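You operate a simulated robot arm through the tools that you are given. There is no shell and no other tool.

Carry out the task below with a simulated two-armed robot. There is one attempt and no reset: what you move stays moved.

## Task
Fold the hand towel and put it away in the Towels drawer.
Fine: shut the drawer.

Only the result counts: the job must be done as asked and must still hold three seconds after the hand-in. Knocking over, shifting, dropping, spilling or breaking anything else fails it. Flat cloth is picked up by pressing the open fingertips on it (5 to 10 N) and closing them slowly along it; thin cloth reads only 2 to 8 mm in the jaws.

## Robot
Two 7-joint arms with two-finger parallel grippers on one trunk that stands fixed in place. Base frame: the origin is at the foot of the trunk, x ahead of it, y to its left, z up; the work surface is at about z = 860. Lengths are in mm, angles in rad, forces in N, time in s.
The left shoulder is at [71, 156, 1180], the right one opposite. Payload 3.91 kg a hand.
Tool frame (each hand has its own): the origin (TCP) lies between the finger pads and is the grasp point; the fingertips stand 30 mm ahead of it; z points along the fingers, y is the line along which they close. The gripper opens to 110 mm. The fingers are 20 mm wide and 10 mm thick; the gripper's body (48 by 112 mm) begins 55 mm behind the TCP.
Orientation is told as [roll, pitch, yaw] about the base's x, y, z axes, in that order, counted from this pose: with the fingers straight down and closing along the base's y, the tool's x points along the base's -x, its y along +y and its z along -z.

## Interface
- The arms move only by the tool arm_command. It takes "left_series", "right_series" or both (then of equal length, played together; a hand with none holds still); each is a list of rows, each a list of 2 entries, a list of its own where there are three numbers: the shift along the base's x, y, z in units of 20 mm (1.0 is 20 mm), then the turn, a rotation vector about the base's x, y, z in units of 6 degrees (1.0 is 6 degrees). In form: [[[tx, ty, tz], [wx, wy, wz]], ...]. A call has 1 to 20 rows; each row shifts and turns the commanded pose from where the row before left it. "left_claw" and "right_claw" are, for a hand that has rows, the finger opening in mm, from 0 to 110, set as the call begins (left out, the last holds). A call with a number of a shift or a turn outside -1 to 1 is refused whole. A row lasts 0.2 s, in which the tool goes at most 50 mm and 0.15 rad; a call with a longer step from one row to the next is refused whole, and so is a gripper value outside its range. A pose out of reach is approached as far as the arm can. The call stops where the force on the tool passes 40 N (or 10 N more than at its start, if that is more) or the arm is blocked; 0.2 s more then pass. Each finger travels about 108 mm/s and halts on what it meets, pressing with about 36 N; the grip force reading is that of the motor and also rises with nothing between the fingers. The clock runs only during rows and for 0.2 s after the last one: add rows that do not move to give the fingers time. It gives the time, the measured TCP pose, the force on the tool (base axes), the opening and the grip force at its end, in the units of the frame above (readings bear some noise), with the torque about the TCP (base axes, N m) and any sound that the robot's microphone picked up.
- Cameras (640 x 400 px; columns grow to the right, rows downward): "scene" is now at [127.8, 22.5, 1392.7]; the picture's right is [0.28, -0.96, 0.00], its down [-0.68, -0.20, -0.71] and it looks along [0.68, 0.20, -0.71] (base axes); focal length 246 px, centre (320, 200). "left" rides on the left gripper at [72, -17, -103] in its tool frame; the picture's right is [0.23, 0.97, 0.00], its down [-0.76, 0.18, -0.62] and it looks along [-0.61, 0.14, 0.78] (tool axes); focal length 222 px, centre (320, 200). "right" rides on the right gripper at [72, 17, -103] in its tool frame; the picture's right is [-0.23, 0.97, 0.00], its down [-0.76, -0.18, -0.62] and it looks along [-0.61, -0.14, 0.78] (tool axes); focal length 222 px, centre (320, 200). There is no depth. A picture from a camera that has moved, and an enlarged one, comes with that camera's place and axes in the base frame and with its lens.
- capture(camera): a new picture of that camera. The clock stands still meanwhile.
- raise_lower(by): slides the trunk up (or, below 0, down) by that many mm; the arms and the scene camera ride with it, the base frame stays. It gives what a move gives, with no picture.
- pan_tilt(pan, tilt): turns the head with the scene camera to pan (to the left, within 1.501 rad either way) and tilt (down, from -0.506 to 1.204), counted from straight ahead of the robot. It gives what a move gives.
- enlarge(camera, box): a new picture of the part [left, top, right, bottom] of that camera's present view, enlarged. The clock stands still meanwhile.
- close_job(): hands the job in; it is judged then, once.

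Nothing tells you positions but the pictures and the camera data. Unless the task says otherwise, let go and move clear before handing in.

The tools are called after "Request:" as name(argument=value, ...) on one line, values as JSON. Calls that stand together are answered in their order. arm_command: Moves the arms, as the interface text tells. Its arguments: {"type":"object","properties":{"left_series":{"type":"array","items":{"type":"array"}},"left_claw":{"type":"number"},"right_series":{"type":"array","items":{"type":"array"}},"right_claw":{"type":"number"}},"required":[]} The other tools are called the same way: raise_lower (by) slides the trunk up or down; pan_tilt (pan, tilt) turns the head that bears the scene camera; capture (camera) takes a picture; enlarge (camera, box) takes an enlarged picture of a part of a camera's view; close_job () hands the job in.

At the start:

```text
t: 0.0
left_eef_pos: [555.8, 699.6, 1095.4]
left_orientation: [-0.001, 0.001, -0.001]
left_contact_force: [-0.2, 0.0, -0.3]
left_wrist_torque: [-0.03, -0.02, 0.0]
left_opening: 109.7
left_gripper_force: 0.1
right_eef_pos: [920.6, 11.6, 1089.5]
right_orientation: [0.001, 0.0, 0.001]
right_contact_force: [0.7, 0.6, -0.8]
right_wrist_torque: [0.01, 0.01, -0.03]
right_opening: 110.1
right_gripper_force: 0.0
trunk travel left (down, up): [-625.0, 315.0]
head pan, tilt: [0.286, 0.787]
```

scene: 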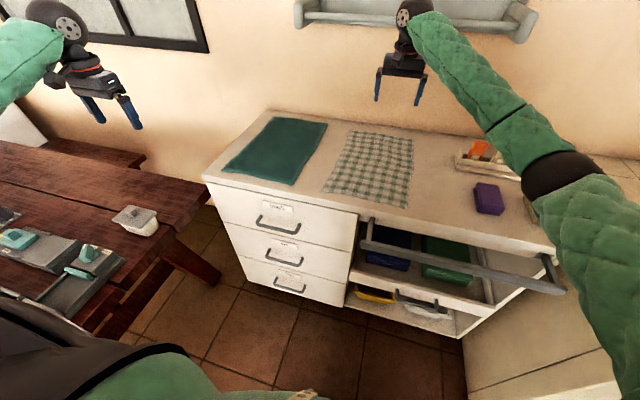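
right: 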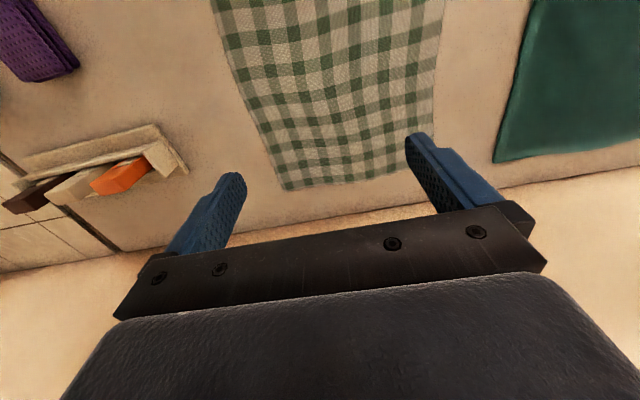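
left: 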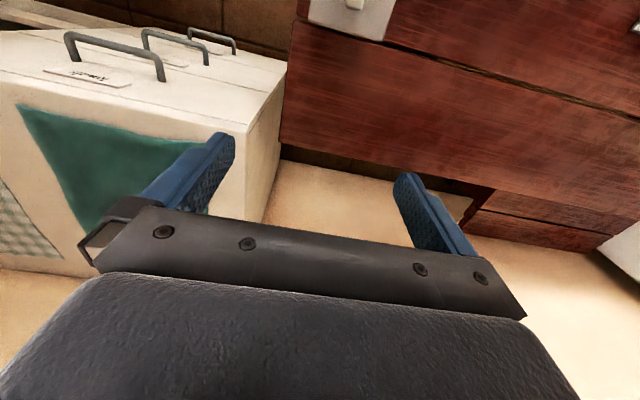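

I see a cabinet with three labelled drawers on its left side, with a green cloth and a checked cloth on top. I'll zoom in on the labels and on the cloths before moving anything.

Request:
enlarge(camera="scene", box=[200, 180, 380, 310])

Request:
enlarge(camera="scene", box=[200, 100, 440, 220])

Request:
enlarge(camera="scene", box=[340, 180, 580, 340])

```text
3.08 times, centred on (290, 245) of scene
camera zoom: at [127.8, 22.5, 1392.7], right [0.28, -0.96, 0.0], down [-0.68, -0.2, -0.71], along [0.68, 0.2, -0.71], focal length 758 px, centre (412, 62)
```

zoom: 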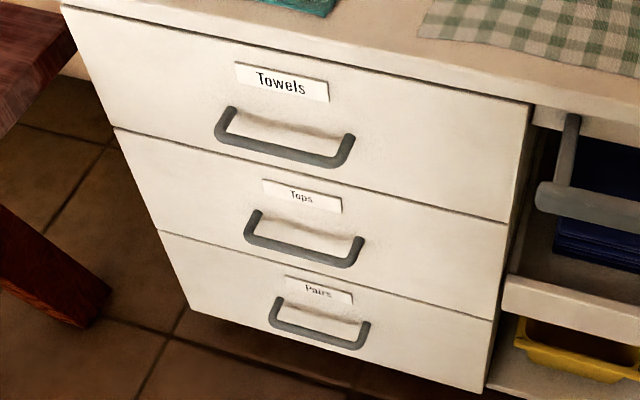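

```text
2.67 times, centred on (320, 160) of scene
camera zoom: at [127.8, 22.5, 1392.7], right [0.28, -0.96, 0.0], down [-0.68, -0.2, -0.71], along [0.68, 0.2, -0.71], focal length 657 px, centre (320, 307)
```

zoom: 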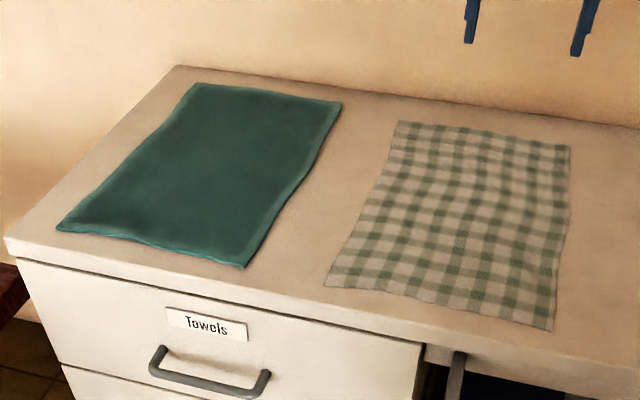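

```text
2.50 times, centred on (460, 260) of scene
camera zoom: at [127.8, 22.5, 1392.7], right [0.28, -0.96, 0.0], down [-0.68, -0.2, -0.71], along [0.68, 0.2, -0.71], focal length 616 px, centre (-30, 50)
```

zoom: 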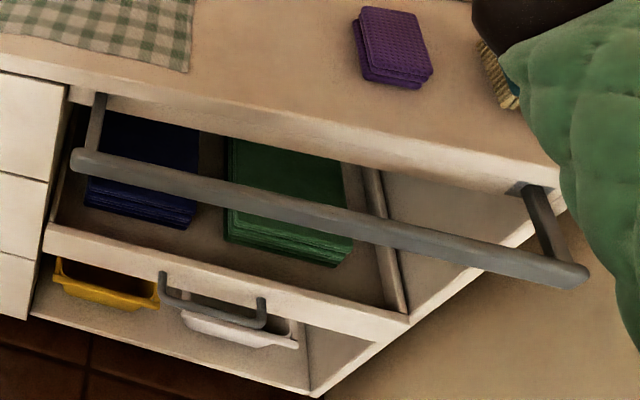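

There are three labelled drawers: Towels (top), Tops and Pairs. On the worktop lie a thick dark green cloth and a thin checked one, and the green one looks like the terry hand towel. I'll look closer with the wrist cameras to confirm which is which.

Request:
enlarge(camera="right", box=[200, 0, 640, 200])

Request:
enlarge(camera="left", box=[0, 20, 300, 280])

Request:
enlarge(camera="scene", box=[220, 110, 330, 190])

```text
1.45 times, centred on (420, 100) of right
camera zoom: at [846.6, 29.5, 1193.1], right [0.23, 0.97, 0.0], down [0.76, -0.18, 0.62], along [0.61, -0.14, -0.78], focal length 323 px, centre (174, 346)
```

zoom: 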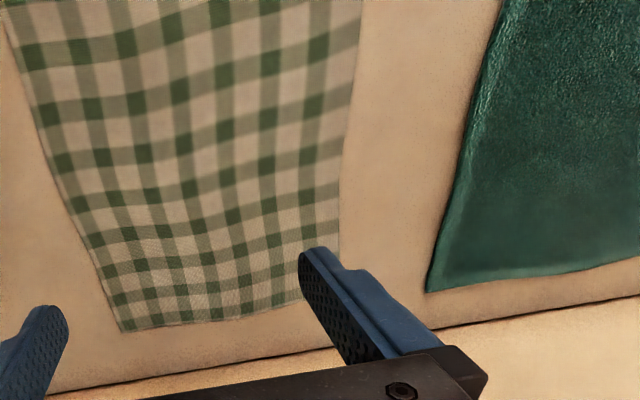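

```text
1.54 times, centred on (150, 150) of left
camera zoom: at [485.1, 682.5, 1199.5], right [-0.23, 0.97, 0.0], down [0.76, 0.18, 0.62], along [0.61, 0.14, -0.78], focal length 342 px, centre (582, 277)
```

zoom: 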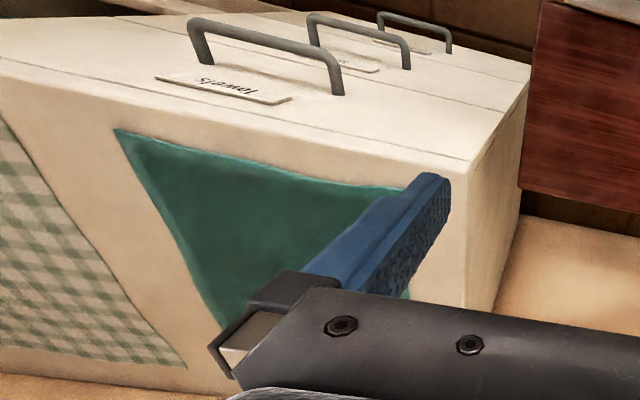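

```text
5.00 times, centred on (275, 150) of scene
camera zoom: at [127.8, 22.5, 1392.7], right [0.28, -0.96, 0.0], down [-0.68, -0.2, -0.71], along [0.68, 0.2, -0.71], focal length 1232 px, centre (545, 450)
```

zoom: 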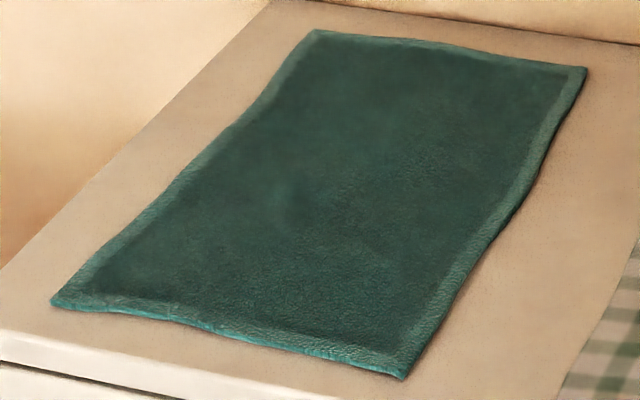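

The dark green one is thick terry, so it is the hand towel; the checked cloth is a tea towel and must stay put. The green towel spans about x 678–1100, y 276–541. The Towels handle is around x 600, y 235–395, z 715. I'll bring the left hand in front of the handle for a closer look.

Request:
arm_command(left_series=[[[-0.25, -1, -0.5], [0, 0, 0]], [[-0.25, -1, -0.5], [0, 0, 0]], [[-0.25, -1, -0.5], [0, 0, 0]], [[-0.25, -1, -0.5], [0, 0, 0]], [[-0.25, -1, -0.5], [0, 0, 0]], [[-0.25, -1, -0.5], [0, 0, 0]], [[-0.25, -1, -0.5], [0, 0, 0]], [[-0.25, -1, -0.5], [0, 0, 0]], [[-0.25, -1, -0.5], [0, 0, 0]], [[-0.25, -1, -0.5], [0, 0, 0]], [[-0.25, -1, -0.5], [0, 0, 0]], [[-0.25, -1, -0.5], [0, 0, 0]], [[-0.25, -1, -0.5], [0, 0, 0]], [[-0.25, -1, -0.5], [0, 0, 0]], [[-0.25, -1, -0.5], [0, 0, 0]], [[0, 0, 0], [0, 0, 0]]])

Request:
capture(camera="left")

Request:
capture(camera="scene")

```text
t: 3.4
left_eef_pos: [478.8, 398.4, 945.4]
left_orientation: [-0.002, 0.0, -0.002]
left_contact_force: [-0.2, 0.1, -0.9]
left_wrist_torque: [-0.02, -0.01, 0.0]
left_opening: 110.0
left_gripper_force: 0.1
right_eef_pos: [920.1, 12.4, 1090.0]
right_orientation: [0.001, -0.001, 0.0]
right_contact_force: [0.5, 0.5, 0.4]
right_wrist_torque: [0.01, 0.0, 0.01]
right_opening: 110.0
right_gripper_force: 0.0
trunk travel left (down, up): [-625.0, 315.0]
head pan, tilt: [0.286, 0.787]
```

```text
taken
camera left: at [409.0, 381.7, 1048.1], right [-0.23, 0.97, 0.0], down [0.76, 0.18, 0.62], along [0.61, 0.14, -0.78], focal length 222 px, centre (320, 200)
```

left: 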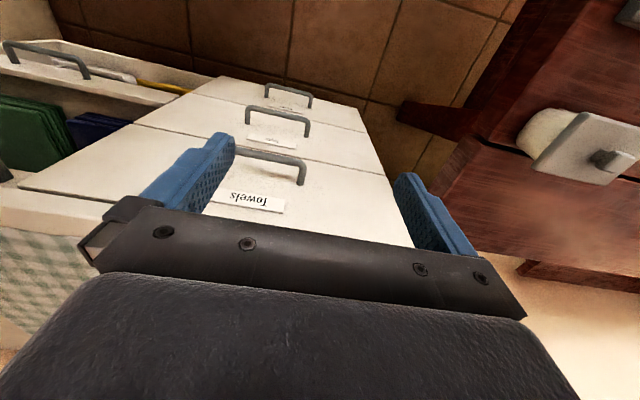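

```text
taken
camera scene: at [127.5, 22.5, 1392.8], right [0.28, -0.96, 0.0], down [-0.68, -0.2, -0.71], along [0.68, 0.2, -0.71], focal length 246 px, centre (320, 200)
```

scene: 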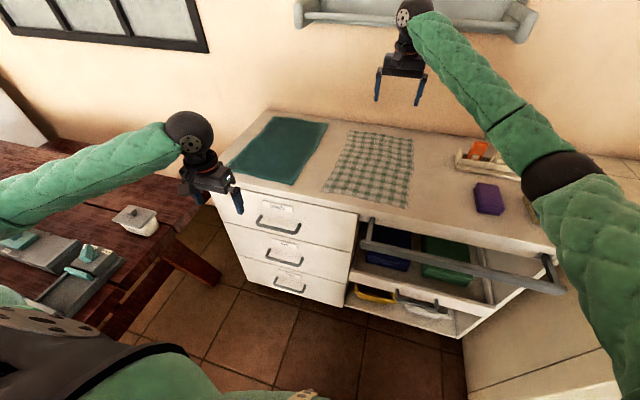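

The left hand is now in front of the drawer. I'll zoom in to measure the handle, its bar and its stand-off.

Request:
enlarge(camera="left", box=[200, 120, 340, 220])

Request:
enlarge(camera="scene", box=[200, 180, 320, 255])

```text
4.00 times, centred on (270, 170) of left
camera zoom: at [409.0, 381.7, 1048.1], right [-0.23, 0.97, 0.0], down [0.76, 0.18, 0.62], along [0.61, 0.14, -0.78], focal length 888 px, centre (520, 320)
```

zoom: 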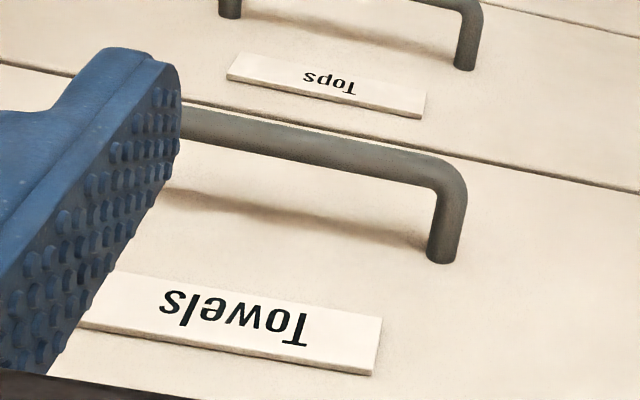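

```text
5.33 times, centred on (260, 218) of scene
camera zoom: at [127.5, 22.5, 1392.8], right [0.28, -0.96, 0.0], down [-0.68, -0.2, -0.71], along [0.68, 0.2, -0.71], focal length 1314 px, centre (640, 107)
```

zoom: 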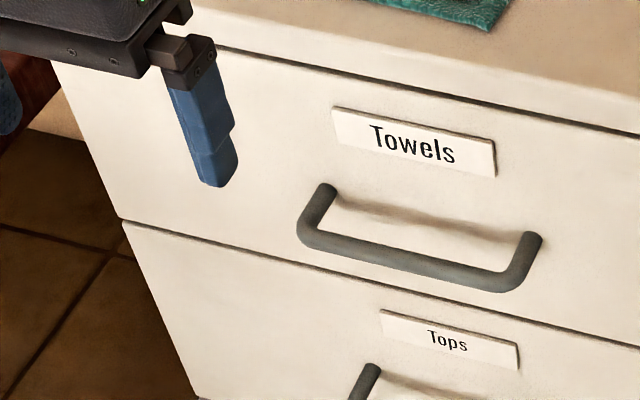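

The handle bar is at about x 606, z 708, y 240–398, with roughly a 30 mm gap to the drawer face at x ≈ 642. I'll raise the trunk so the elbow stays high over the side table, then turn the left hand to close around the bar at a forward tilt.

Request:
raise_lower(by=200)

Request:
arm_command(left_series=[[[-0.3, -0.1, 0], [0, 0, -1]], [[-0.3, -0.1, 0], [0, 0, -1]], [[-0.3, -0.1, 0], [0, 0, -1]], [[-0.3, -0.1, 0], [0, 0, -1]], [[-0.3, -0.1, 0], [0, 0, -1]], [[0, -0.1, 0], [0, 0, -1]], [[0, -0.1, 0], [0, 0, -1]], [[0, -0.1, 0], [0, 0, -1]], [[0, -0.1, 0], [0, 0, -1]], [[0, -0.1, 0], [0, 0, -1]], [[0, -0.1, 0], [0, 0, -1]], [[0, -0.1, 0], [0, 0, -1]], [[0, -0.1, 0], [0, 0, -1]], [[0, -0.1, 0], [0, 0, -1]], [[0, -0.1, 0], [0, 0, -1]], [[0, 0, 0], [0, 0, 0]]], left_claw=40)

Request:
capture(camera="scene")

```text
t: 5.6
left_eef_pos: [481.4, 399.9, 1144.8]
left_orientation: [-0.001, -0.001, 0.001]
left_contact_force: [0.5, 0.1, -0.8]
left_wrist_torque: [0.02, -0.02, -0.02]
left_opening: 110.1
left_gripper_force: 0.0
right_eef_pos: [920.5, 11.3, 1289.8]
right_orientation: [0.0, 0.001, -0.001]
right_contact_force: [-0.3, 0.1, 0.6]
right_wrist_torque: [-0.04, -0.02, -0.02]
right_opening: 109.8
right_gripper_force: 0.0
trunk travel left (down, up): [-825.0, 115.0]
head pan, tilt: [0.286, 0.787]
```

```text
t: 9.0
left_eef_pos: [451.5, 369.0, 1144.0]
left_orientation: [0.0, 0.0, -1.573]
left_contact_force: [0.1, -0.3, -0.3]
left_wrist_torque: [-0.01, 0.02, -0.01]
left_opening: 40.1
left_gripper_force: 0.1
right_eef_pos: [920.5, 12.7, 1289.3]
right_orientation: [0.0, 0.0, 0.0]
right_contact_force: [0.0, 0.4, -0.4]
right_wrist_torque: [-0.02, -0.01, 0.03]
right_opening: 110.0
right_gripper_force: 0.0
trunk travel left (down, up): [-825.0, 115.0]
head pan, tilt: [0.286, 0.787]
```

```text
taken
camera scene: at [127.8, 22.4, 1592.7], right [0.28, -0.96, 0.0], down [-0.68, -0.2, -0.71], along [0.68, 0.2, -0.71], focal length 246 px, centre (320, 200)
```

scene: 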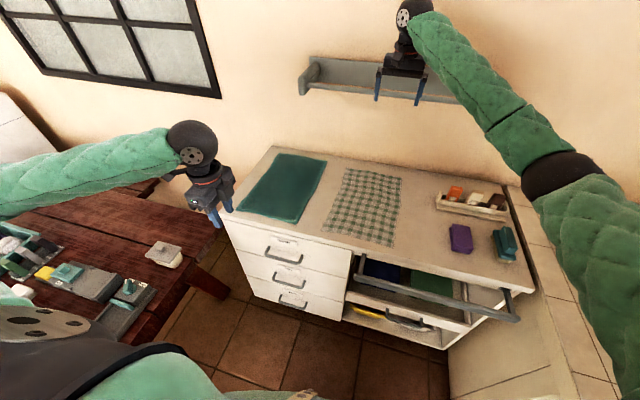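

The wrist yaw worked. Next I'll tilt the fingers about 40° forward and go down towards the handle, stopping partway to check the elbow against the side table.

Request:
arm_command(left_series=[[[0.2, -0.025, -1], [0, -0.4, 0]], [[0.2, -0.025, -1], [0, -0.4, 0]], [[0.2, -0.025, -1], [0, -0.4, 0]], [[0.2, -0.025, -1], [0, -0.4, 0]], [[0.2, -0.025, -1], [0, -0.4, 0]], [[0.2, -0.025, -1], [0, -0.4, 0]], [[0.2, -0.025, -1], [0, -0.4, 0]], [[0.2, -0.025, -1], [0, -0.4, 0]], [[0.2, -0.025, -1], [0, -0.4, 0]], [[0.2, -0.025, -1], [0, -0.4, 0]]])

Request:
capture(camera="scene")

```text
t: 11.2
left_eef_pos: [490.5, 364.4, 945.3]
left_orientation: [0.419, 0.001, -1.571]
left_contact_force: [0.7, 0.8, 0.2]
left_wrist_torque: [0.0, -0.03, -0.01]
left_opening: 40.0
left_gripper_force: 0.0
right_eef_pos: [920.6, 11.6, 1289.4]
right_orientation: [0.002, 0.001, -0.001]
right_contact_force: [-0.5, -0.2, -0.1]
right_wrist_torque: [-0.01, 0.0, -0.01]
right_opening: 110.0
right_gripper_force: 0.1
trunk travel left (down, up): [-825.0, 115.0]
head pan, tilt: [0.286, 0.787]
```

```text
taken
camera scene: at [127.9, 22.7, 1592.8], right [0.28, -0.96, 0.0], down [-0.68, -0.2, -0.71], along [0.68, 0.2, -0.71], focal length 246 px, centre (320, 200)
```

scene: 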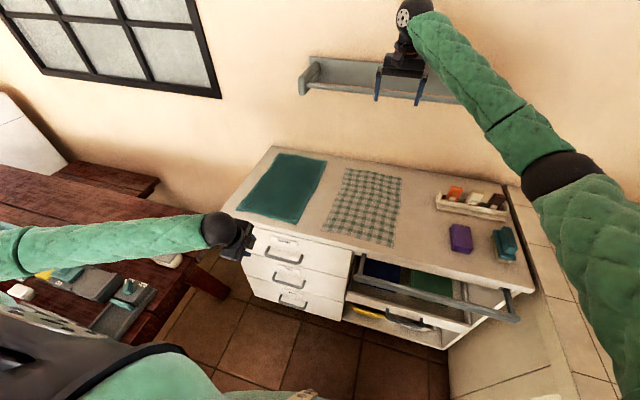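

The hand is tilted as intended. I'll pan the head left to check elbow clearance over the side table before going lower.

Request:
pan_tilt(pan=0.9, tilt=0.8)

Request:
capture(camera="scene")

Request:
capture(camera="left")

```text
t: 12.2
left_eef_pos: [491.0, 363.5, 945.7]
left_orientation: [0.42, 0.0, -1.571]
left_contact_force: [-0.5, -0.1, 0.1]
left_wrist_torque: [-0.01, 0.0, -0.02]
left_opening: 40.0
left_gripper_force: 0.0
right_eef_pos: [920.8, 11.9, 1289.9]
right_orientation: [-0.001, 0.001, -0.001]
right_contact_force: [0.1, -0.2, -0.4]
right_wrist_torque: [-0.01, -0.01, -0.01]
right_opening: 110.0
right_gripper_force: 0.0
trunk travel left (down, up): [-825.0, 115.0]
head pan, tilt: [0.901, 0.799]
```

```text
taken
camera scene: at [100.1, 62.7, 1591.7], right [0.78, -0.62, 0.0], down [-0.45, -0.56, -0.7], along [0.43, 0.55, -0.72], focal length 246 px, centre (320, 200)
```

scene: 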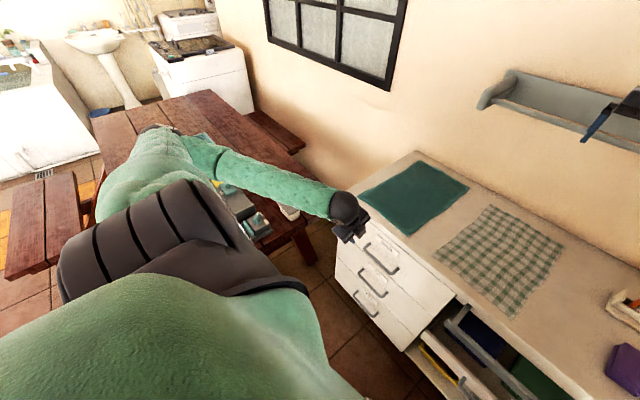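

```text
taken
camera left: at [434.7, 436.0, 1033.1], right [0.89, 0.23, 0.4], down [-0.09, -0.76, 0.64], along [0.45, -0.61, -0.66], focal length 222 px, centre (320, 200)
```

left: 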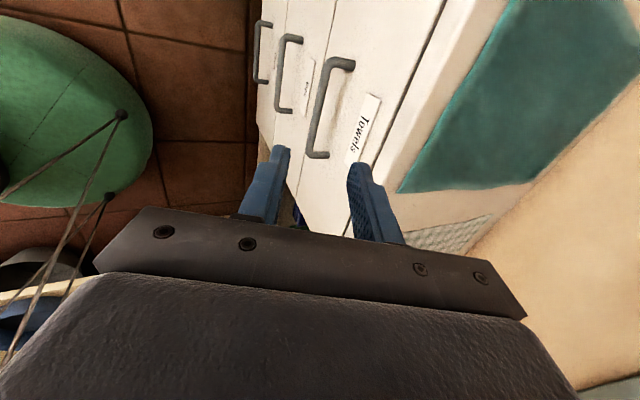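

The elbow rides high, but for extra clearance I'll raise the trunk another 100 mm. Then I'll take the hand down to the pre-approach point in front of and above the bar.

Request:
raise_lower(by=100)

Request:
arm_command(left_series=[[[0.1, -0.01, -1], [0, -0.25, 0]], [[0.1, -0.01, -1], [0, -0.25, 0]], [[0.1, -0.01, -1], [0, -0.25, 0]], [[0.1, -0.01, -1], [0, -0.25, 0]], [[0.1, -0.01, -1], [0, -0.25, 0]], [[0.1, -0.01, -1], [0, -0.25, 0]], [[0.1, -0.01, -1], [0, -0.25, 0]], [[0.1, -0.01, -1], [0, -0.25, 0]], [[0.1, -0.01, -1], [0, -0.25, 0]], [[0.1, -0.01, -1], [0, -0.25, 0]], [[0.1, -0.01, -0.9], [0, -0.17, 0]], [[0.1, -0.01, -0.9], [0, 0, 0]]])

Request:
capture(camera="scene")

Request:
capture(camera="left")

```text
t: 13.5
left_eef_pos: [489.9, 364.0, 1045.8]
left_orientation: [0.419, 0.0, -1.573]
left_contact_force: [-0.4, -0.3, 0.4]
left_wrist_torque: [-0.01, -0.01, 0.0]
left_opening: 40.0
left_gripper_force: 0.0
right_eef_pos: [918.6, 11.6, 1388.4]
right_orientation: [0.0, 0.0, 0.0]
right_contact_force: [-1.2, -0.4, 0.5]
right_wrist_torque: [-0.02, 0.03, 0.07]
right_opening: 110.2
right_gripper_force: 0.1
trunk travel left (down, up): [-925.0, 15.0]
head pan, tilt: [0.901, 0.799]
```

```text
t: 16.1
left_eef_pos: [513.4, 361.7, 808.9]
left_orientation: [0.699, 0.001, -1.571]
left_contact_force: [-0.3, 0.0, 0.3]
left_wrist_torque: [0.01, 0.02, -0.03]
left_opening: 40.1
left_gripper_force: 0.2
right_eef_pos: [919.5, 12.5, 1390.9]
right_orientation: [0.0, -0.001, 0.0]
right_contact_force: [0.5, -0.3, -0.2]
right_wrist_torque: [-0.03, 0.04, 0.01]
right_opening: 110.2
right_gripper_force: 0.0
trunk travel left (down, up): [-925.0, 15.0]
head pan, tilt: [0.901, 0.799]
```

```text
taken
camera scene: at [100.3, 62.7, 1691.8], right [0.78, -0.62, 0.0], down [-0.45, -0.56, -0.7], along [0.43, 0.55, -0.72], focal length 246 px, centre (320, 200)
```

scene: 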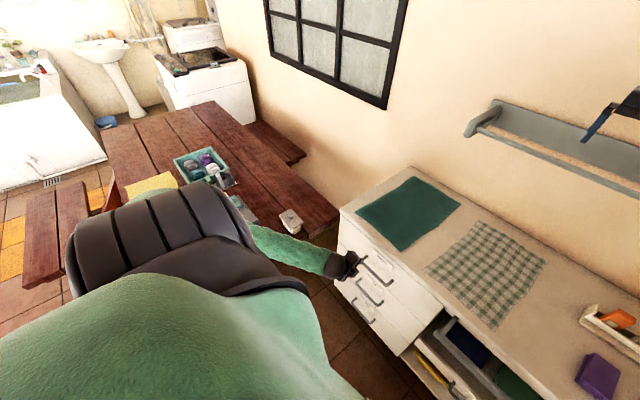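

```text
taken
camera left: at [435.9, 433.8, 876.8], right [0.75, 0.23, 0.63], down [-0.27, -0.76, 0.59], along [0.61, -0.61, -0.51], focal length 222 px, centre (320, 200)
```

left: 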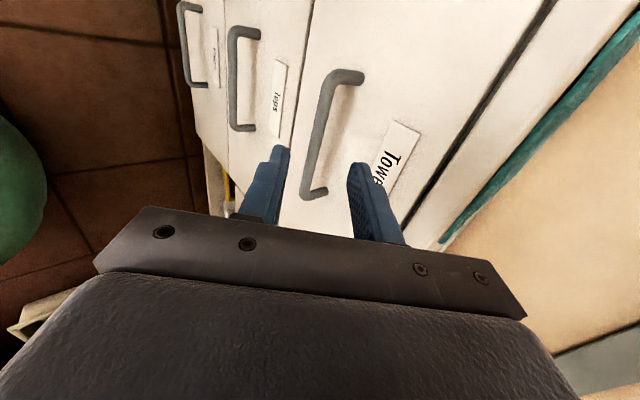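

The handle is in view just beyond the fingers. I'll zoom in to fix the bar's exact position before closing in.

Request:
enlarge(camera="left", box=[240, 50, 400, 250])

```text
2.00 times, centred on (320, 150) of left
camera zoom: at [435.9, 433.8, 876.8], right [0.75, 0.23, 0.63], down [-0.27, -0.76, 0.59], along [0.61, -0.61, -0.51], focal length 444 px, centre (320, 300)
```

zoom: 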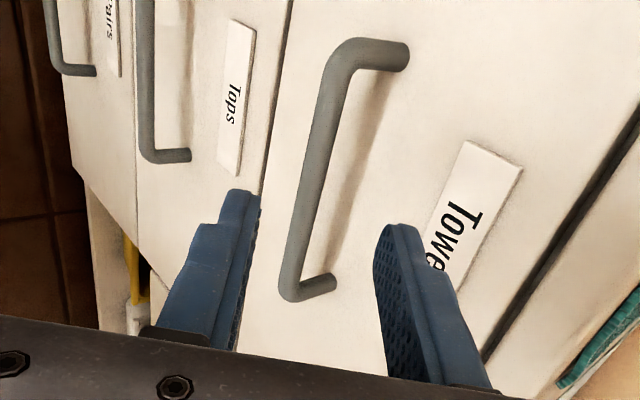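

The bar is confirmed at about (606, y, 708), nearly centred between the fingers. I'll narrow the opening to 30 mm, slide forward along the fingers over the bar, and then close on it.

Request:
arm_command(left_series=[[[0, 0, 0], [0, 0, 0]], [[0.69, 0, -0.75], [0, 0, 0]], [[0.69, 0, -0.75], [0, 0, 0]], [[0.69, 0, -0.75], [0, 0, 0]], [[0.69, 0, -0.75], [0, 0, 0]], [[0.69, 0, -0.75], [0, 0, 0]], [[0.69, 0, -0.75], [0, 0, 0]], [[0, 0, 0], [0, 0, 0]]], left_claw=30)

Request:
enlarge(camera="left", box=[220, 20, 420, 250])

```text
t: 17.9
left_eef_pos: [595.5, 360.7, 717.5]
left_orientation: [0.698, -0.001, -1.574]
left_contact_force: [-0.1, 0.2, 0.1]
left_wrist_torque: [0.01, -0.02, 0.01]
left_opening: 29.9
left_gripper_force: 0.0
right_eef_pos: [921.2, 11.9, 1389.7]
right_orientation: [0.0, -0.001, 0.001]
right_contact_force: [0.5, -0.7, 0.2]
right_wrist_torque: [0.02, -0.01, 0.04]
right_opening: 110.1
right_gripper_force: 0.1
trunk travel left (down, up): [-925.0, 15.0]
head pan, tilt: [0.901, 0.799]
```

```text
1.74 times, centred on (320, 135) of left
camera zoom: at [518.2, 433.4, 785.8], right [0.75, 0.23, 0.63], down [-0.27, -0.76, 0.59], along [0.61, -0.61, -0.51], focal length 386 px, centre (320, 313)
```

zoom: 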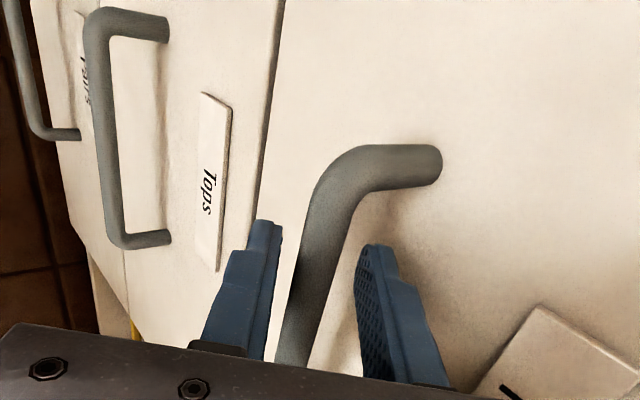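

The bar sits between the two fingers. I'll close on it.

Request:
arm_command(left_series=[[[0, 0, 0], [0, 0, 0]], [[0, 0, 0], [0, 0, 0]], [[0, 0, 0], [0, 0, 0]]], left_claw=0)

```text
t: 18.7
left_eef_pos: [595.2, 361.5, 716.5]
left_orientation: [0.696, 0.0, -1.572]
left_contact_force: [-13.6, -1.5, -10.4]
left_wrist_torque: [0.02, 0.18, 0.56]
left_opening: 13.7
left_gripper_force: 45.4
right_eef_pos: [919.4, 12.1, 1388.4]
right_orientation: [0.001, 0.0, -0.001]
right_contact_force: [-0.8, -0.7, 0.5]
right_wrist_torque: [0.0, -0.02, 0.02]
right_opening: 110.0
right_gripper_force: 0.1
trunk travel left (down, up): [-925.0, 15.0]
head pan, tilt: [0.901, 0.799]
```

Gripped on the bar at 13.7 mm. I'll start pulling straight back gently to see if the drawer moves.

Request:
arm_command(left_series=[[[-0.3, 0, 0], [0, 0, 0]], [[-0.5, 0, 0], [0, 0, 0]], [[-0.5, 0, 0], [0, 0, 0]], [[-0.5, 0, 0], [0, 0, 0]], [[-0.5, 0, 0], [0, 0, 0]]])

Request:
capture(camera="scene")

```text
t: 19.9
left_eef_pos: [551.5, 362.2, 717.6]
left_orientation: [0.698, 0.001, -1.571]
left_contact_force: [-1.5, -2.7, -27.8]
left_wrist_torque: [-0.18, 0.14, 0.36]
left_opening: 13.8
left_gripper_force: 45.1
right_eef_pos: [921.8, 11.7, 1389.8]
right_orientation: [-0.002, 0.002, 0.0]
right_contact_force: [-0.4, -0.4, 0.1]
right_wrist_torque: [-0.02, -0.01, 0.04]
right_opening: 109.9
right_gripper_force: 0.0
trunk travel left (down, up): [-925.0, 15.0]
head pan, tilt: [0.901, 0.799]
```

```text
taken
camera scene: at [101.4, 63.7, 1691.5], right [0.78, -0.62, 0.0], down [-0.45, -0.56, -0.7], along [0.43, 0.55, -0.72], focal length 246 px, centre (320, 200)
```

scene: 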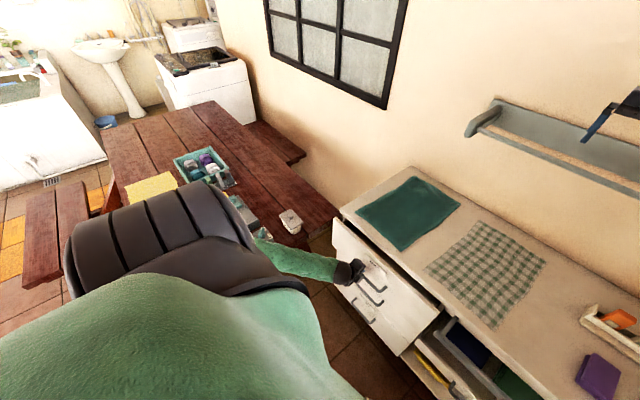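

The drawer is opening. There's a vertical load on the grip, so I'll ease down slightly while I continue pulling.

Request:
arm_command(left_series=[[[-0.4, 0, -0.08], [0, 0, 0]], [[-0.6, 0, 0], [0, 0, 0]], [[-0.6, 0, 0], [0, 0, 0]], [[-0.6, 0, 0], [0, 0, 0]], [[-0.6, 0, 0], [0, 0, 0]]])

```text
t: 21.1
left_eef_pos: [495.8, 362.2, 715.7]
left_orientation: [0.697, -0.002, -1.573]
left_contact_force: [-2.1, -16.2, -20.6]
left_wrist_torque: [-0.28, 0.02, 0.37]
left_opening: 13.8
left_gripper_force: 45.4
right_eef_pos: [922.1, 10.4, 1389.6]
right_orientation: [0.0, 0.002, 0.0]
right_contact_force: [-1.0, 0.4, 0.6]
right_wrist_torque: [0.02, 0.0, 0.0]
right_opening: 110.0
right_gripper_force: 0.0
trunk travel left (down, up): [-925.0, 15.0]
head pan, tilt: [0.901, 0.799]
```

The drawer is about 100 mm open. I'll trim sideways and down a little, and keep pulling.

Request:
arm_command(left_series=[[[-0.4, -0.06, -0.08], [0, 0, 0]], [[-0.6, 0, 0], [0, 0, 0]], [[-0.6, 0, 0], [0, 0, 0]], [[-0.6, 0, 0], [0, 0, 0]], [[-0.6, 0, 0], [0, 0, 0]]])

```text
t: 22.3
left_eef_pos: [437.8, 361.5, 716.7]
left_orientation: [0.699, 0.002, -1.57]
left_contact_force: [-1.0, 8.2, 5.7]
left_wrist_torque: [-0.05, -0.09, 0.57]
left_opening: 13.7
left_gripper_force: 44.9
right_eef_pos: [919.5, 12.1, 1391.3]
right_orientation: [-0.001, 0.002, -0.002]
right_contact_force: [0.1, 0.5, 0.4]
right_wrist_torque: [0.01, 0.01, 0.01]
right_opening: 109.9
right_gripper_force: 0.1
trunk travel left (down, up): [-925.0, 15.0]
head pan, tilt: [0.901, 0.799]
```

Request:
arm_command(left_series=[[[-0.5, 0, 0], [0, 0, 0]], [[-0.6, 0, 0], [0, 0, 0]], [[-0.6, 0, 0], [0, 0, 0]], [[-0.6, 0, 0], [0, 0, 0]], [[-0.5, 0, 0], [0, 0, 0]]])

Request:
capture(camera="scene")

```text
t: 23.5
left_eef_pos: [382.4, 361.6, 717.4]
left_orientation: [0.7, 0.002, -1.57]
left_contact_force: [-0.8, 25.0, 12.9]
left_wrist_torque: [-0.63, -0.18, 0.0]
left_opening: 13.7
left_gripper_force: 45.5
right_eef_pos: [920.5, 13.3, 1391.4]
right_orientation: [-0.003, -0.002, 0.0]
right_contact_force: [-0.4, -0.7, 0.5]
right_wrist_torque: [-0.02, -0.01, 0.02]
right_opening: 110.1
right_gripper_force: 0.1
trunk travel left (down, up): [-925.0, 15.0]
head pan, tilt: [0.901, 0.799]
```

```text
taken
camera scene: at [99.0, 64.2, 1691.9], right [0.78, -0.62, 0.0], down [-0.45, -0.56, -0.7], along [0.43, 0.55, -0.72], focal length 246 px, centre (320, 200)
```

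scene: 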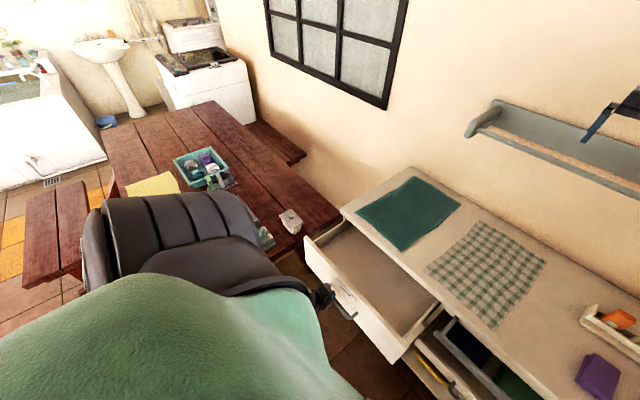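

About 215 mm open and still moving freely. I'll trim the side load and pull about 60 mm more.

Request:
arm_command(left_series=[[[-0.3, 0.07, 0.04], [0, 0, 0]], [[-0.6, 0.02, 0], [0, 0, 0]], [[-0.6, 0.02, 0], [0, 0, 0]], [[-0.6, 0.02, 0], [0, 0, 0]], [[-0.5, 0, 0], [0, 0, 0]]])

Request:
capture(camera="scene")

```text
t: 24.7
left_eef_pos: [329.7, 362.2, 716.5]
left_orientation: [0.696, -0.002, -1.573]
left_contact_force: [0.3, -0.6, -14.0]
left_wrist_torque: [-0.26, 0.06, 0.32]
left_opening: 13.8
left_gripper_force: 45.4
right_eef_pos: [920.1, 10.7, 1389.2]
right_orientation: [0.0, 0.002, -0.002]
right_contact_force: [0.9, 0.7, 0.1]
right_wrist_torque: [0.02, 0.01, -0.04]
right_opening: 110.0
right_gripper_force: 0.0
trunk travel left (down, up): [-925.0, 15.0]
head pan, tilt: [0.901, 0.799]
```

```text
taken
camera scene: at [100.1, 63.1, 1691.5], right [0.78, -0.62, 0.0], down [-0.45, -0.56, -0.7], along [0.43, 0.55, -0.72], focal length 246 px, centre (320, 200)
```

scene: 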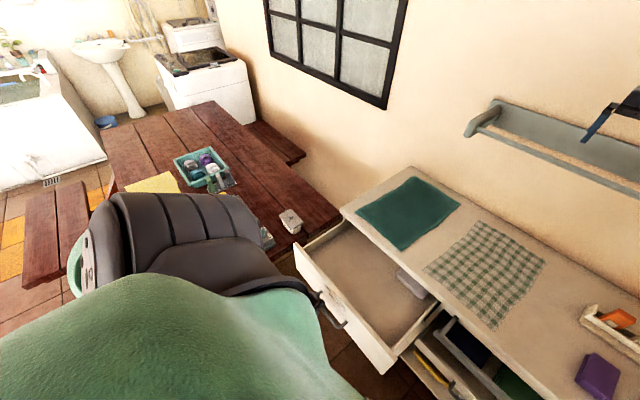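

The drawer is about 265 mm open, with a pale folded stack at its back right that must not be disturbed. I'll pull another 30 mm for more room.

Request:
arm_command(left_series=[[[-0.3, 0, -0.04], [0, 0, 0]], [[-0.5, 0, 0], [0, 0, 0]], [[-0.5, 0, 0], [0, 0, 0]], [[-0.3, 0, 0], [0, 0, 0]]])

Request:
pan_tilt(pan=0.45, tilt=1.0)

Request:
capture(camera="scene")

```text
t: 25.7
left_eef_pos: [297.3, 361.7, 717.0]
left_orientation: [0.698, -0.003, -1.574]
left_contact_force: [1.0, -17.3, -20.0]
left_wrist_torque: [-0.71, 0.16, -0.06]
left_opening: 13.7
left_gripper_force: 44.9
right_eef_pos: [920.7, 11.0, 1390.0]
right_orientation: [-0.001, 0.0, -0.002]
right_contact_force: [0.0, 0.3, 1.1]
right_wrist_torque: [0.03, -0.01, -0.04]
right_opening: 110.2
right_gripper_force: 0.0
trunk travel left (down, up): [-925.0, 15.0]
head pan, tilt: [0.901, 0.799]
```

```text
t: 26.6
left_eef_pos: [299.5, 361.7, 717.2]
left_orientation: [0.698, 0.0, -1.572]
left_contact_force: [-2.2, -25.6, -21.8]
left_wrist_torque: [-0.82, 0.12, -0.09]
left_opening: 13.7
left_gripper_force: 44.9
right_eef_pos: [921.2, 11.6, 1390.1]
right_orientation: [0.001, 0.001, -0.001]
right_contact_force: [-0.6, 0.2, -0.5]
right_wrist_torque: [0.01, -0.01, -0.02]
right_opening: 109.9
right_gripper_force: 0.1
trunk travel left (down, up): [-925.0, 15.0]
head pan, tilt: [0.45, 1.0]
```

```text
taken
camera scene: at [113.2, 28.8, 1676.5], right [0.44, -0.9, 0.0], down [-0.76, -0.37, -0.54], along [0.49, 0.24, -0.84], focal length 246 px, centre (320, 200)
```

scene: 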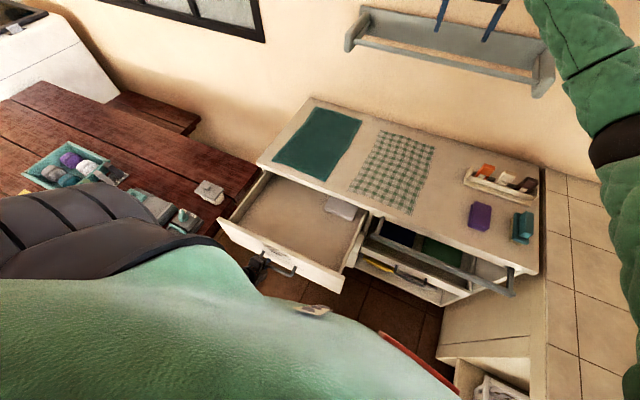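

The drawer is open about 298 mm. I'll release the bar, back off along the finger axis and lift clear.

Request:
arm_command(left_series=[[[0, 0, 0], [0, 0, 0]], [[0, 0, 0], [0, 0, 0]]], left_claw=32)

Request:
arm_command(left_series=[[[-0.4, 0, 0.47], [0, 0, 0]], [[-0.65, 0, 0.77], [0, 0, 0]], [[-0.65, 0, 0.77], [0, 0, 0]], [[-0.3, 0, 0.9], [0, 0, 0]], [[0, 0, 1], [0, 0.3, 0]], [[0, 0, 1], [0, 0.4, 0]], [[0, 0, 1], [0, 0.4, 0]], [[0, 0, 1], [0, 0.4, 0]], [[0, 0, 1], [0, 0.4, 0]], [[0.2, 0, 1], [0, 0.4, 0]], [[0.2, 0, 1], [0, 0.4, 0]], [[0.2, 0, 1], [0, 0.4, 0]]])

Request:
capture(camera="scene")

```text
t: 27.2
left_eef_pos: [299.1, 363.5, 716.3]
left_orientation: [0.698, 0.002, -1.57]
left_contact_force: [0.4, 0.3, 0.9]
left_wrist_torque: [0.03, 0.0, 0.01]
left_opening: 32.0
left_gripper_force: 0.1
right_eef_pos: [919.6, 11.8, 1389.9]
right_orientation: [0.001, 0.0, 0.0]
right_contact_force: [0.7, 0.4, 0.1]
right_wrist_torque: [0.03, -0.01, 0.0]
right_opening: 110.0
right_gripper_force: 0.0
trunk travel left (down, up): [-925.0, 15.0]
head pan, tilt: [0.45, 1.0]
```

```text
t: 29.8
left_eef_pos: [270.5, 363.7, 934.9]
left_orientation: [0.373, -0.001, -1.57]
left_contact_force: [0.4, 0.2, 0.4]
left_wrist_torque: [-0.03, -0.01, 0.0]
left_opening: 32.1
left_gripper_force: 0.0
right_eef_pos: [921.5, 12.8, 1389.5]
right_orientation: [0.0, 0.001, -0.001]
right_contact_force: [0.7, 0.3, 0.3]
right_wrist_torque: [-0.04, 0.0, 0.03]
right_opening: 110.1
right_gripper_force: 0.0
trunk travel left (down, up): [-925.0, 15.0]
head pan, tilt: [0.45, 1.0]
```

```text
taken
camera scene: at [113.5, 29.6, 1676.5], right [0.44, -0.9, 0.0], down [-0.76, -0.37, -0.54], along [0.49, 0.24, -0.84], focal length 246 px, centre (320, 200)
```

scene: 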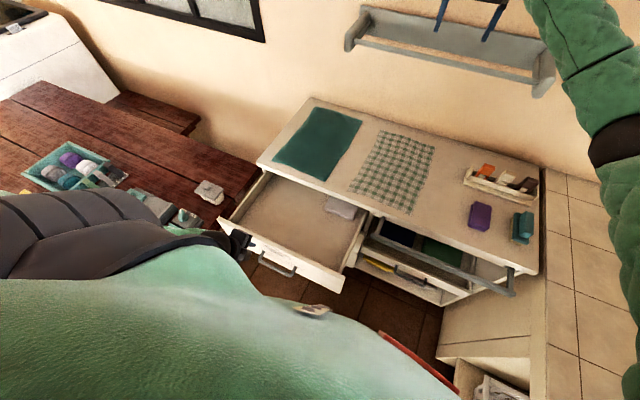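

The hand is clear and the drawer stays open. I'll zoom in to look at the drawer interior and measure it.

Request:
enlarge(camera="scene", box=[210, 150, 390, 300])

Request:
enlarge(camera="scene", box=[250, 90, 450, 220])

```text
2.67 times, centred on (300, 225) of scene
camera zoom: at [113.5, 29.6, 1676.5], right [0.44, -0.9, 0.0], down [-0.76, -0.37, -0.54], along [0.49, 0.24, -0.84], focal length 657 px, centre (373, 133)
```

zoom: 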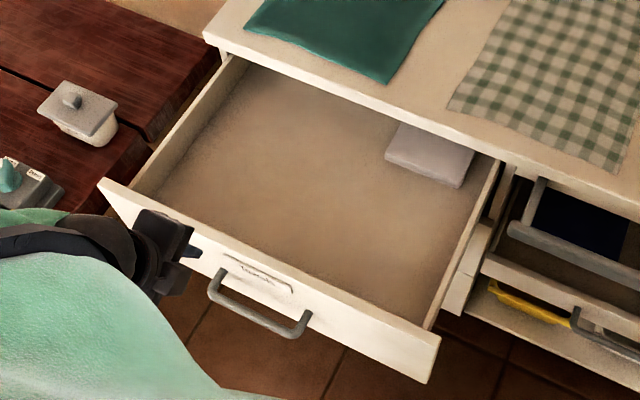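

```text
3.08 times, centred on (350, 155) of scene
camera zoom: at [113.5, 29.6, 1676.5], right [0.44, -0.9, 0.0], down [-0.76, -0.37, -0.54], along [0.49, 0.24, -0.84], focal length 758 px, centre (228, 338)
```

zoom: 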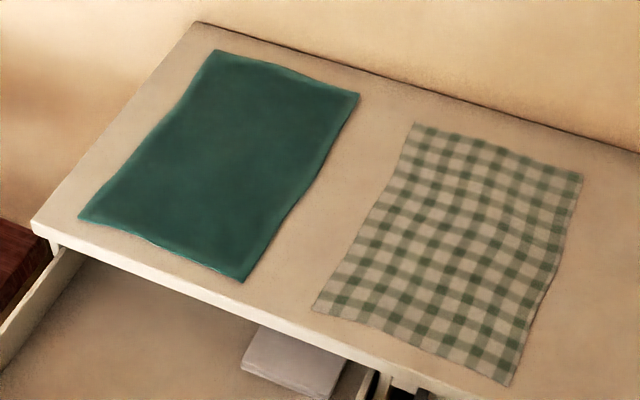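

The drawer holds one lilac stack at about y 126–268, set back beyond x ≈ 657, so there is plenty of free floor in front of it. Next I'll raise the left hand, bring it back to straight-down, then lower the trunk to working height.

Request:
arm_command(left_series=[[[0.5, 0.2, 1], [0, 0.89, 0]], [[0.5, 0.2, 1], [0, 0.89, 0]], [[0.5, 0.2, 1], [0, 0.89, 0]], [[0.5, 0.2, 1], [0, 0.89, 0]], [[0.95, 0.4, 0.8], [0, 0, 1]], [[0.95, 0.4, 0.8], [0, 0, 1]], [[0.95, 0.4, 0.8], [0, 0, 1]], [[0.95, 0.4, 0.8], [0, 0, 1]], [[0.95, 0.4, 0.8], [0, 0, 1]], [[0.95, 0.4, 0.8], [0, 0, 1]], [[0.95, 0.4, 0.8], [0, 0, 1]], [[0.95, 0.4, 0.8], [0, 0, 1]], [[0.95, 0.4, 0.8], [0, 0, 1]], [[0.95, 0.4, 0.8], [0, 0, 1]], [[0.95, 0.4, 0.8], [0, 0, 1]], [[0.95, 0.4, 0.8], [0, 0, 1]], [[0.95, 0.4, 0.8], [0, 0, 1]], [[0.95, 0.4, 0.8], [0, 0, 1]], [[0.95, 0.4, 0.8], [0, 0, 1]], [[0, 0, 0], [0, 0, 0]]], left_claw=60)

Request:
raise_lower(by=-300)

Request:
pan_tilt(pan=0.35, tilt=0.85)

Request:
capture(camera="scene")

```text
t: 34.0
left_eef_pos: [598.5, 501.6, 1249.8]
left_orientation: [0.002, -0.002, 0.001]
left_contact_force: [0.3, -0.3, -0.2]
left_wrist_torque: [0.01, -0.03, 0.0]
left_opening: 59.9
left_gripper_force: 0.0
left hand out of reach, approached as far as the arm can: row 2
right_eef_pos: [919.6, 11.0, 1390.5]
right_orientation: [0.001, 0.0, 0.0]
right_contact_force: [-0.3, 0.1, 0.2]
right_wrist_torque: [0.04, 0.02, -0.01]
right_opening: 110.1
right_gripper_force: 0.1
trunk travel left (down, up): [-925.0, 15.0]
head pan, tilt: [0.45, 1.0]
```

```text
t: 37.0
left_eef_pos: [598.1, 500.7, 950.6]
left_orientation: [0.002, 0.0, 0.002]
left_contact_force: [-0.6, 0.7, -0.4]
left_wrist_torque: [0.01, -0.03, -0.02]
left_opening: 59.9
left_gripper_force: 0.0
right_eef_pos: [919.5, 10.4, 1090.8]
right_orientation: [-0.001, 0.0, -0.001]
right_contact_force: [-0.1, 0.2, 0.6]
right_wrist_torque: [-0.01, -0.02, 0.03]
right_opening: 110.1
right_gripper_force: 0.1
trunk travel left (down, up): [-625.0, 315.0]
head pan, tilt: [0.45, 1.0]
```

```text
t: 37.7
left_eef_pos: [598.7, 500.6, 949.1]
left_orientation: [0.002, 0.002, 0.0]
left_contact_force: [-0.4, 0.1, 0.3]
left_wrist_torque: [0.0, 0.0, 0.02]
left_opening: 60.0
left_gripper_force: 0.0
right_eef_pos: [919.9, 12.9, 1089.5]
right_orientation: [-0.001, 0.001, 0.002]
right_contact_force: [-0.4, 0.0, 0.9]
right_wrist_torque: [0.02, -0.05, 0.01]
right_opening: 110.0
right_gripper_force: 0.1
trunk travel left (down, up): [-625.0, 315.0]
head pan, tilt: [0.351, 0.85]
```

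```text
taken
camera scene: at [123.3, 26.3, 1387.7], right [0.34, -0.94, 0.0], down [-0.71, -0.26, -0.66], along [0.62, 0.23, -0.75], focal length 246 px, centre (320, 200)
```

scene: 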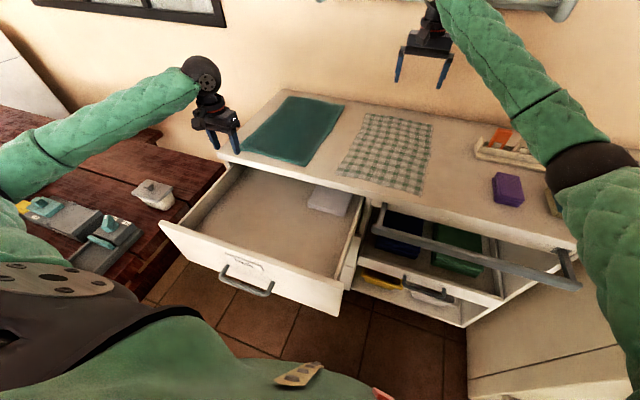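

Both hands point straight down at working height. I'll move them above the near corners of the green towel, left at y ≈ 500 and right at y ≈ 310, and then look through the wrist cameras.

Request:
arm_command(left_series=[[[0.46, 0, 0.05], [0, 0, 0]], [[0.46, 0, 0.05], [0, 0, 0]], [[0.46, 0, 0.05], [0, 0, 0]], [[0.46, 0, 0.05], [0, 0, 0]], [[0.46, 0, 0.05], [0, 0, 0]], [[0.46, 0, 0.05], [0, 0, 0]], [[0.46, 0, 0.05], [0, 0, 0]], [[0.46, 0, 0.05], [0, 0, 0]], [[0.46, 0, 0.05], [0, 0, 0]], [[0.46, 0, 0.05], [0, 0, 0]], [[0, 0, 0], [0, 0, 0]], [[0, 0, 0], [0, 0, 0]], [[0, 0, 0], [0, 0, 0]], [[0, 0, 0], [0, 0, 0]], [[0, 0, 0], [0, 0, 0]], [[0, 0, 0], [0, 0, 0]]], right_series=[[[-0.77, 0.98, -0.43], [0, 0, 0]], [[-0.77, 0.98, -0.43], [0, 0, 0]], [[-0.77, 0.98, -0.43], [0, 0, 0]], [[-0.77, 0.98, -0.43], [0, 0, 0]], [[-0.77, 0.98, -0.43], [0, 0, 0]], [[-0.77, 0.98, -0.43], [0, 0, 0]], [[-0.77, 0.98, -0.43], [0, 0, 0]], [[-0.77, 0.98, -0.43], [0, 0, 0]], [[-0.77, 0.98, -0.43], [0, 0, 0]], [[-0.77, 0.98, -0.43], [0, 0, 0]], [[-0.77, 0.98, -0.43], [0, 0, 0]], [[-0.77, 0.98, -0.43], [0, 0, 0]], [[-0.77, 0.98, -0.43], [0, 0, 0]], [[-0.77, 0.98, -0.43], [0, 0, 0]], [[-0.77, 0.98, -0.43], [0, 0, 0]], [[0, 0, 0], [0, 0, 0]]], right_claw=60)

Request:
capture(camera="left")

Request:
capture(camera="right")

Request:
capture(camera="scene")

```text
t: 41.1
left_eef_pos: [689.3, 500.5, 959.0]
left_orientation: [0.002, -0.002, -0.003]
left_contact_force: [0.2, -0.6, 0.8]
left_wrist_torque: [0.0, -0.03, 0.01]
left_opening: 60.2
left_gripper_force: 0.1
right_eef_pos: [689.9, 305.4, 961.7]
right_orientation: [0.001, 0.0, -0.001]
right_contact_force: [-0.2, 0.3, 0.9]
right_wrist_torque: [0.01, -0.05, 0.0]
right_opening: 60.1
right_gripper_force: 0.1
trunk travel left (down, up): [-625.0, 315.0]
head pan, tilt: [0.351, 0.85]
```

```text
taken
camera left: at [619.3, 482.8, 1062.0], right [-0.23, 0.97, 0.0], down [0.76, 0.18, 0.62], along [0.61, 0.14, -0.78], focal length 222 px, centre (320, 200)
```

left: 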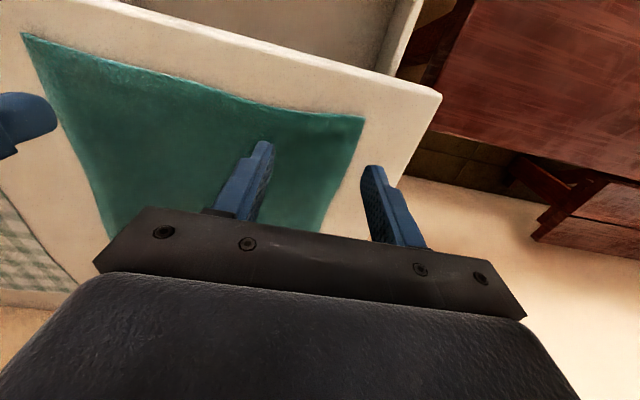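

```text
taken
camera right: at [616.1, 323.2, 1065.0], right [0.23, 0.97, 0.0], down [0.76, -0.18, 0.62], along [0.61, -0.14, -0.78], focal length 222 px, centre (320, 200)
```

right: 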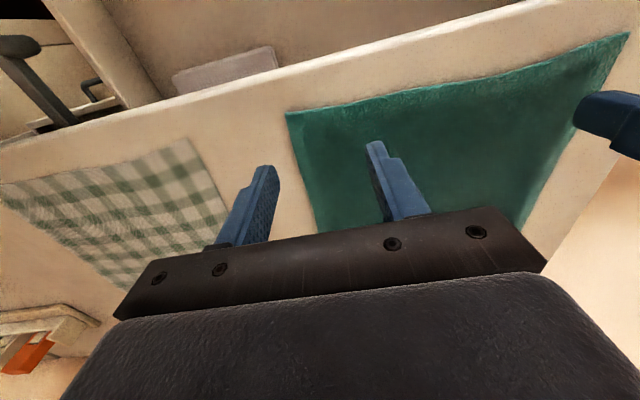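

```text
taken
camera scene: at [123.4, 25.9, 1387.7], right [0.34, -0.94, 0.0], down [-0.71, -0.26, -0.66], along [0.62, 0.23, -0.75], focal length 246 px, centre (320, 200)
```

scene: 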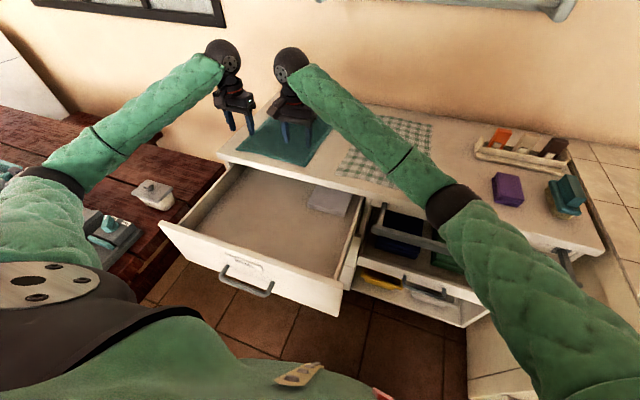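

The near corners are at about (675, 536) and (670, 280). I'll align each hand about 40 mm inboard of its corner with a 50 mm opening and come down to just above the cloth.

Request:
arm_command(left_series=[[[-0.05, -0.09, -0.9], [0, 0, 0]], [[-0.05, -0.09, -0.9], [0, 0, 0]], [[-0.05, -0.09, -0.8], [0, 0, 0]], [[0, 0, -0.1], [0, 0, 0]]], right_series=[[[-0.06, 0.21, -0.9], [0, 0, 0]], [[-0.07, 0.21, -0.9], [0, 0, 0]], [[-0.07, 0.21, -0.9], [0, 0, 0]], [[0, 0, -0.13], [0, 0, 0]]], left_claw=50, right_claw=50)

Request:
capture(camera="left")

Request:
capture(camera="right")

```text
t: 42.1
left_eef_pos: [686.1, 496.7, 906.8]
left_orientation: [0.002, 0.0, -0.001]
left_contact_force: [-0.1, -0.2, -0.7]
left_wrist_torque: [0.0, 0.03, 0.0]
left_opening: 50.0
left_gripper_force: 0.1
right_eef_pos: [684.2, 318.7, 902.8]
right_orientation: [0.0, 0.0, 0.0]
right_contact_force: [-0.2, -0.1, -0.4]
right_wrist_torque: [0.0, 0.0, 0.02]
right_opening: 50.3
right_gripper_force: 0.1
trunk travel left (down, up): [-625.0, 315.0]
head pan, tilt: [0.351, 0.85]
```

```text
taken
camera left: at [616.2, 478.0, 1008.7], right [-0.23, 0.97, 0.0], down [0.76, 0.18, 0.62], along [0.61, 0.14, -0.78], focal length 222 px, centre (320, 200)
```

left: 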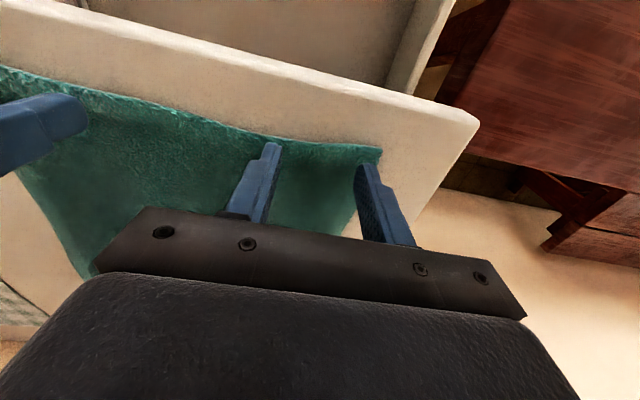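

```text
taken
camera right: at [611.7, 336.3, 1006.7], right [0.23, 0.97, 0.0], down [0.76, -0.18, 0.62], along [0.61, -0.14, -0.78], focal length 222 px, centre (320, 200)
```

right: 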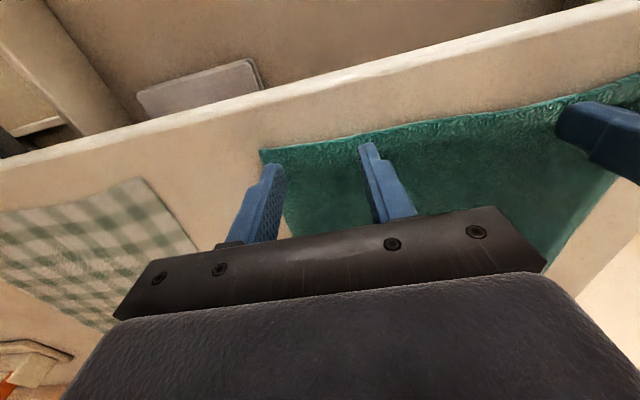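

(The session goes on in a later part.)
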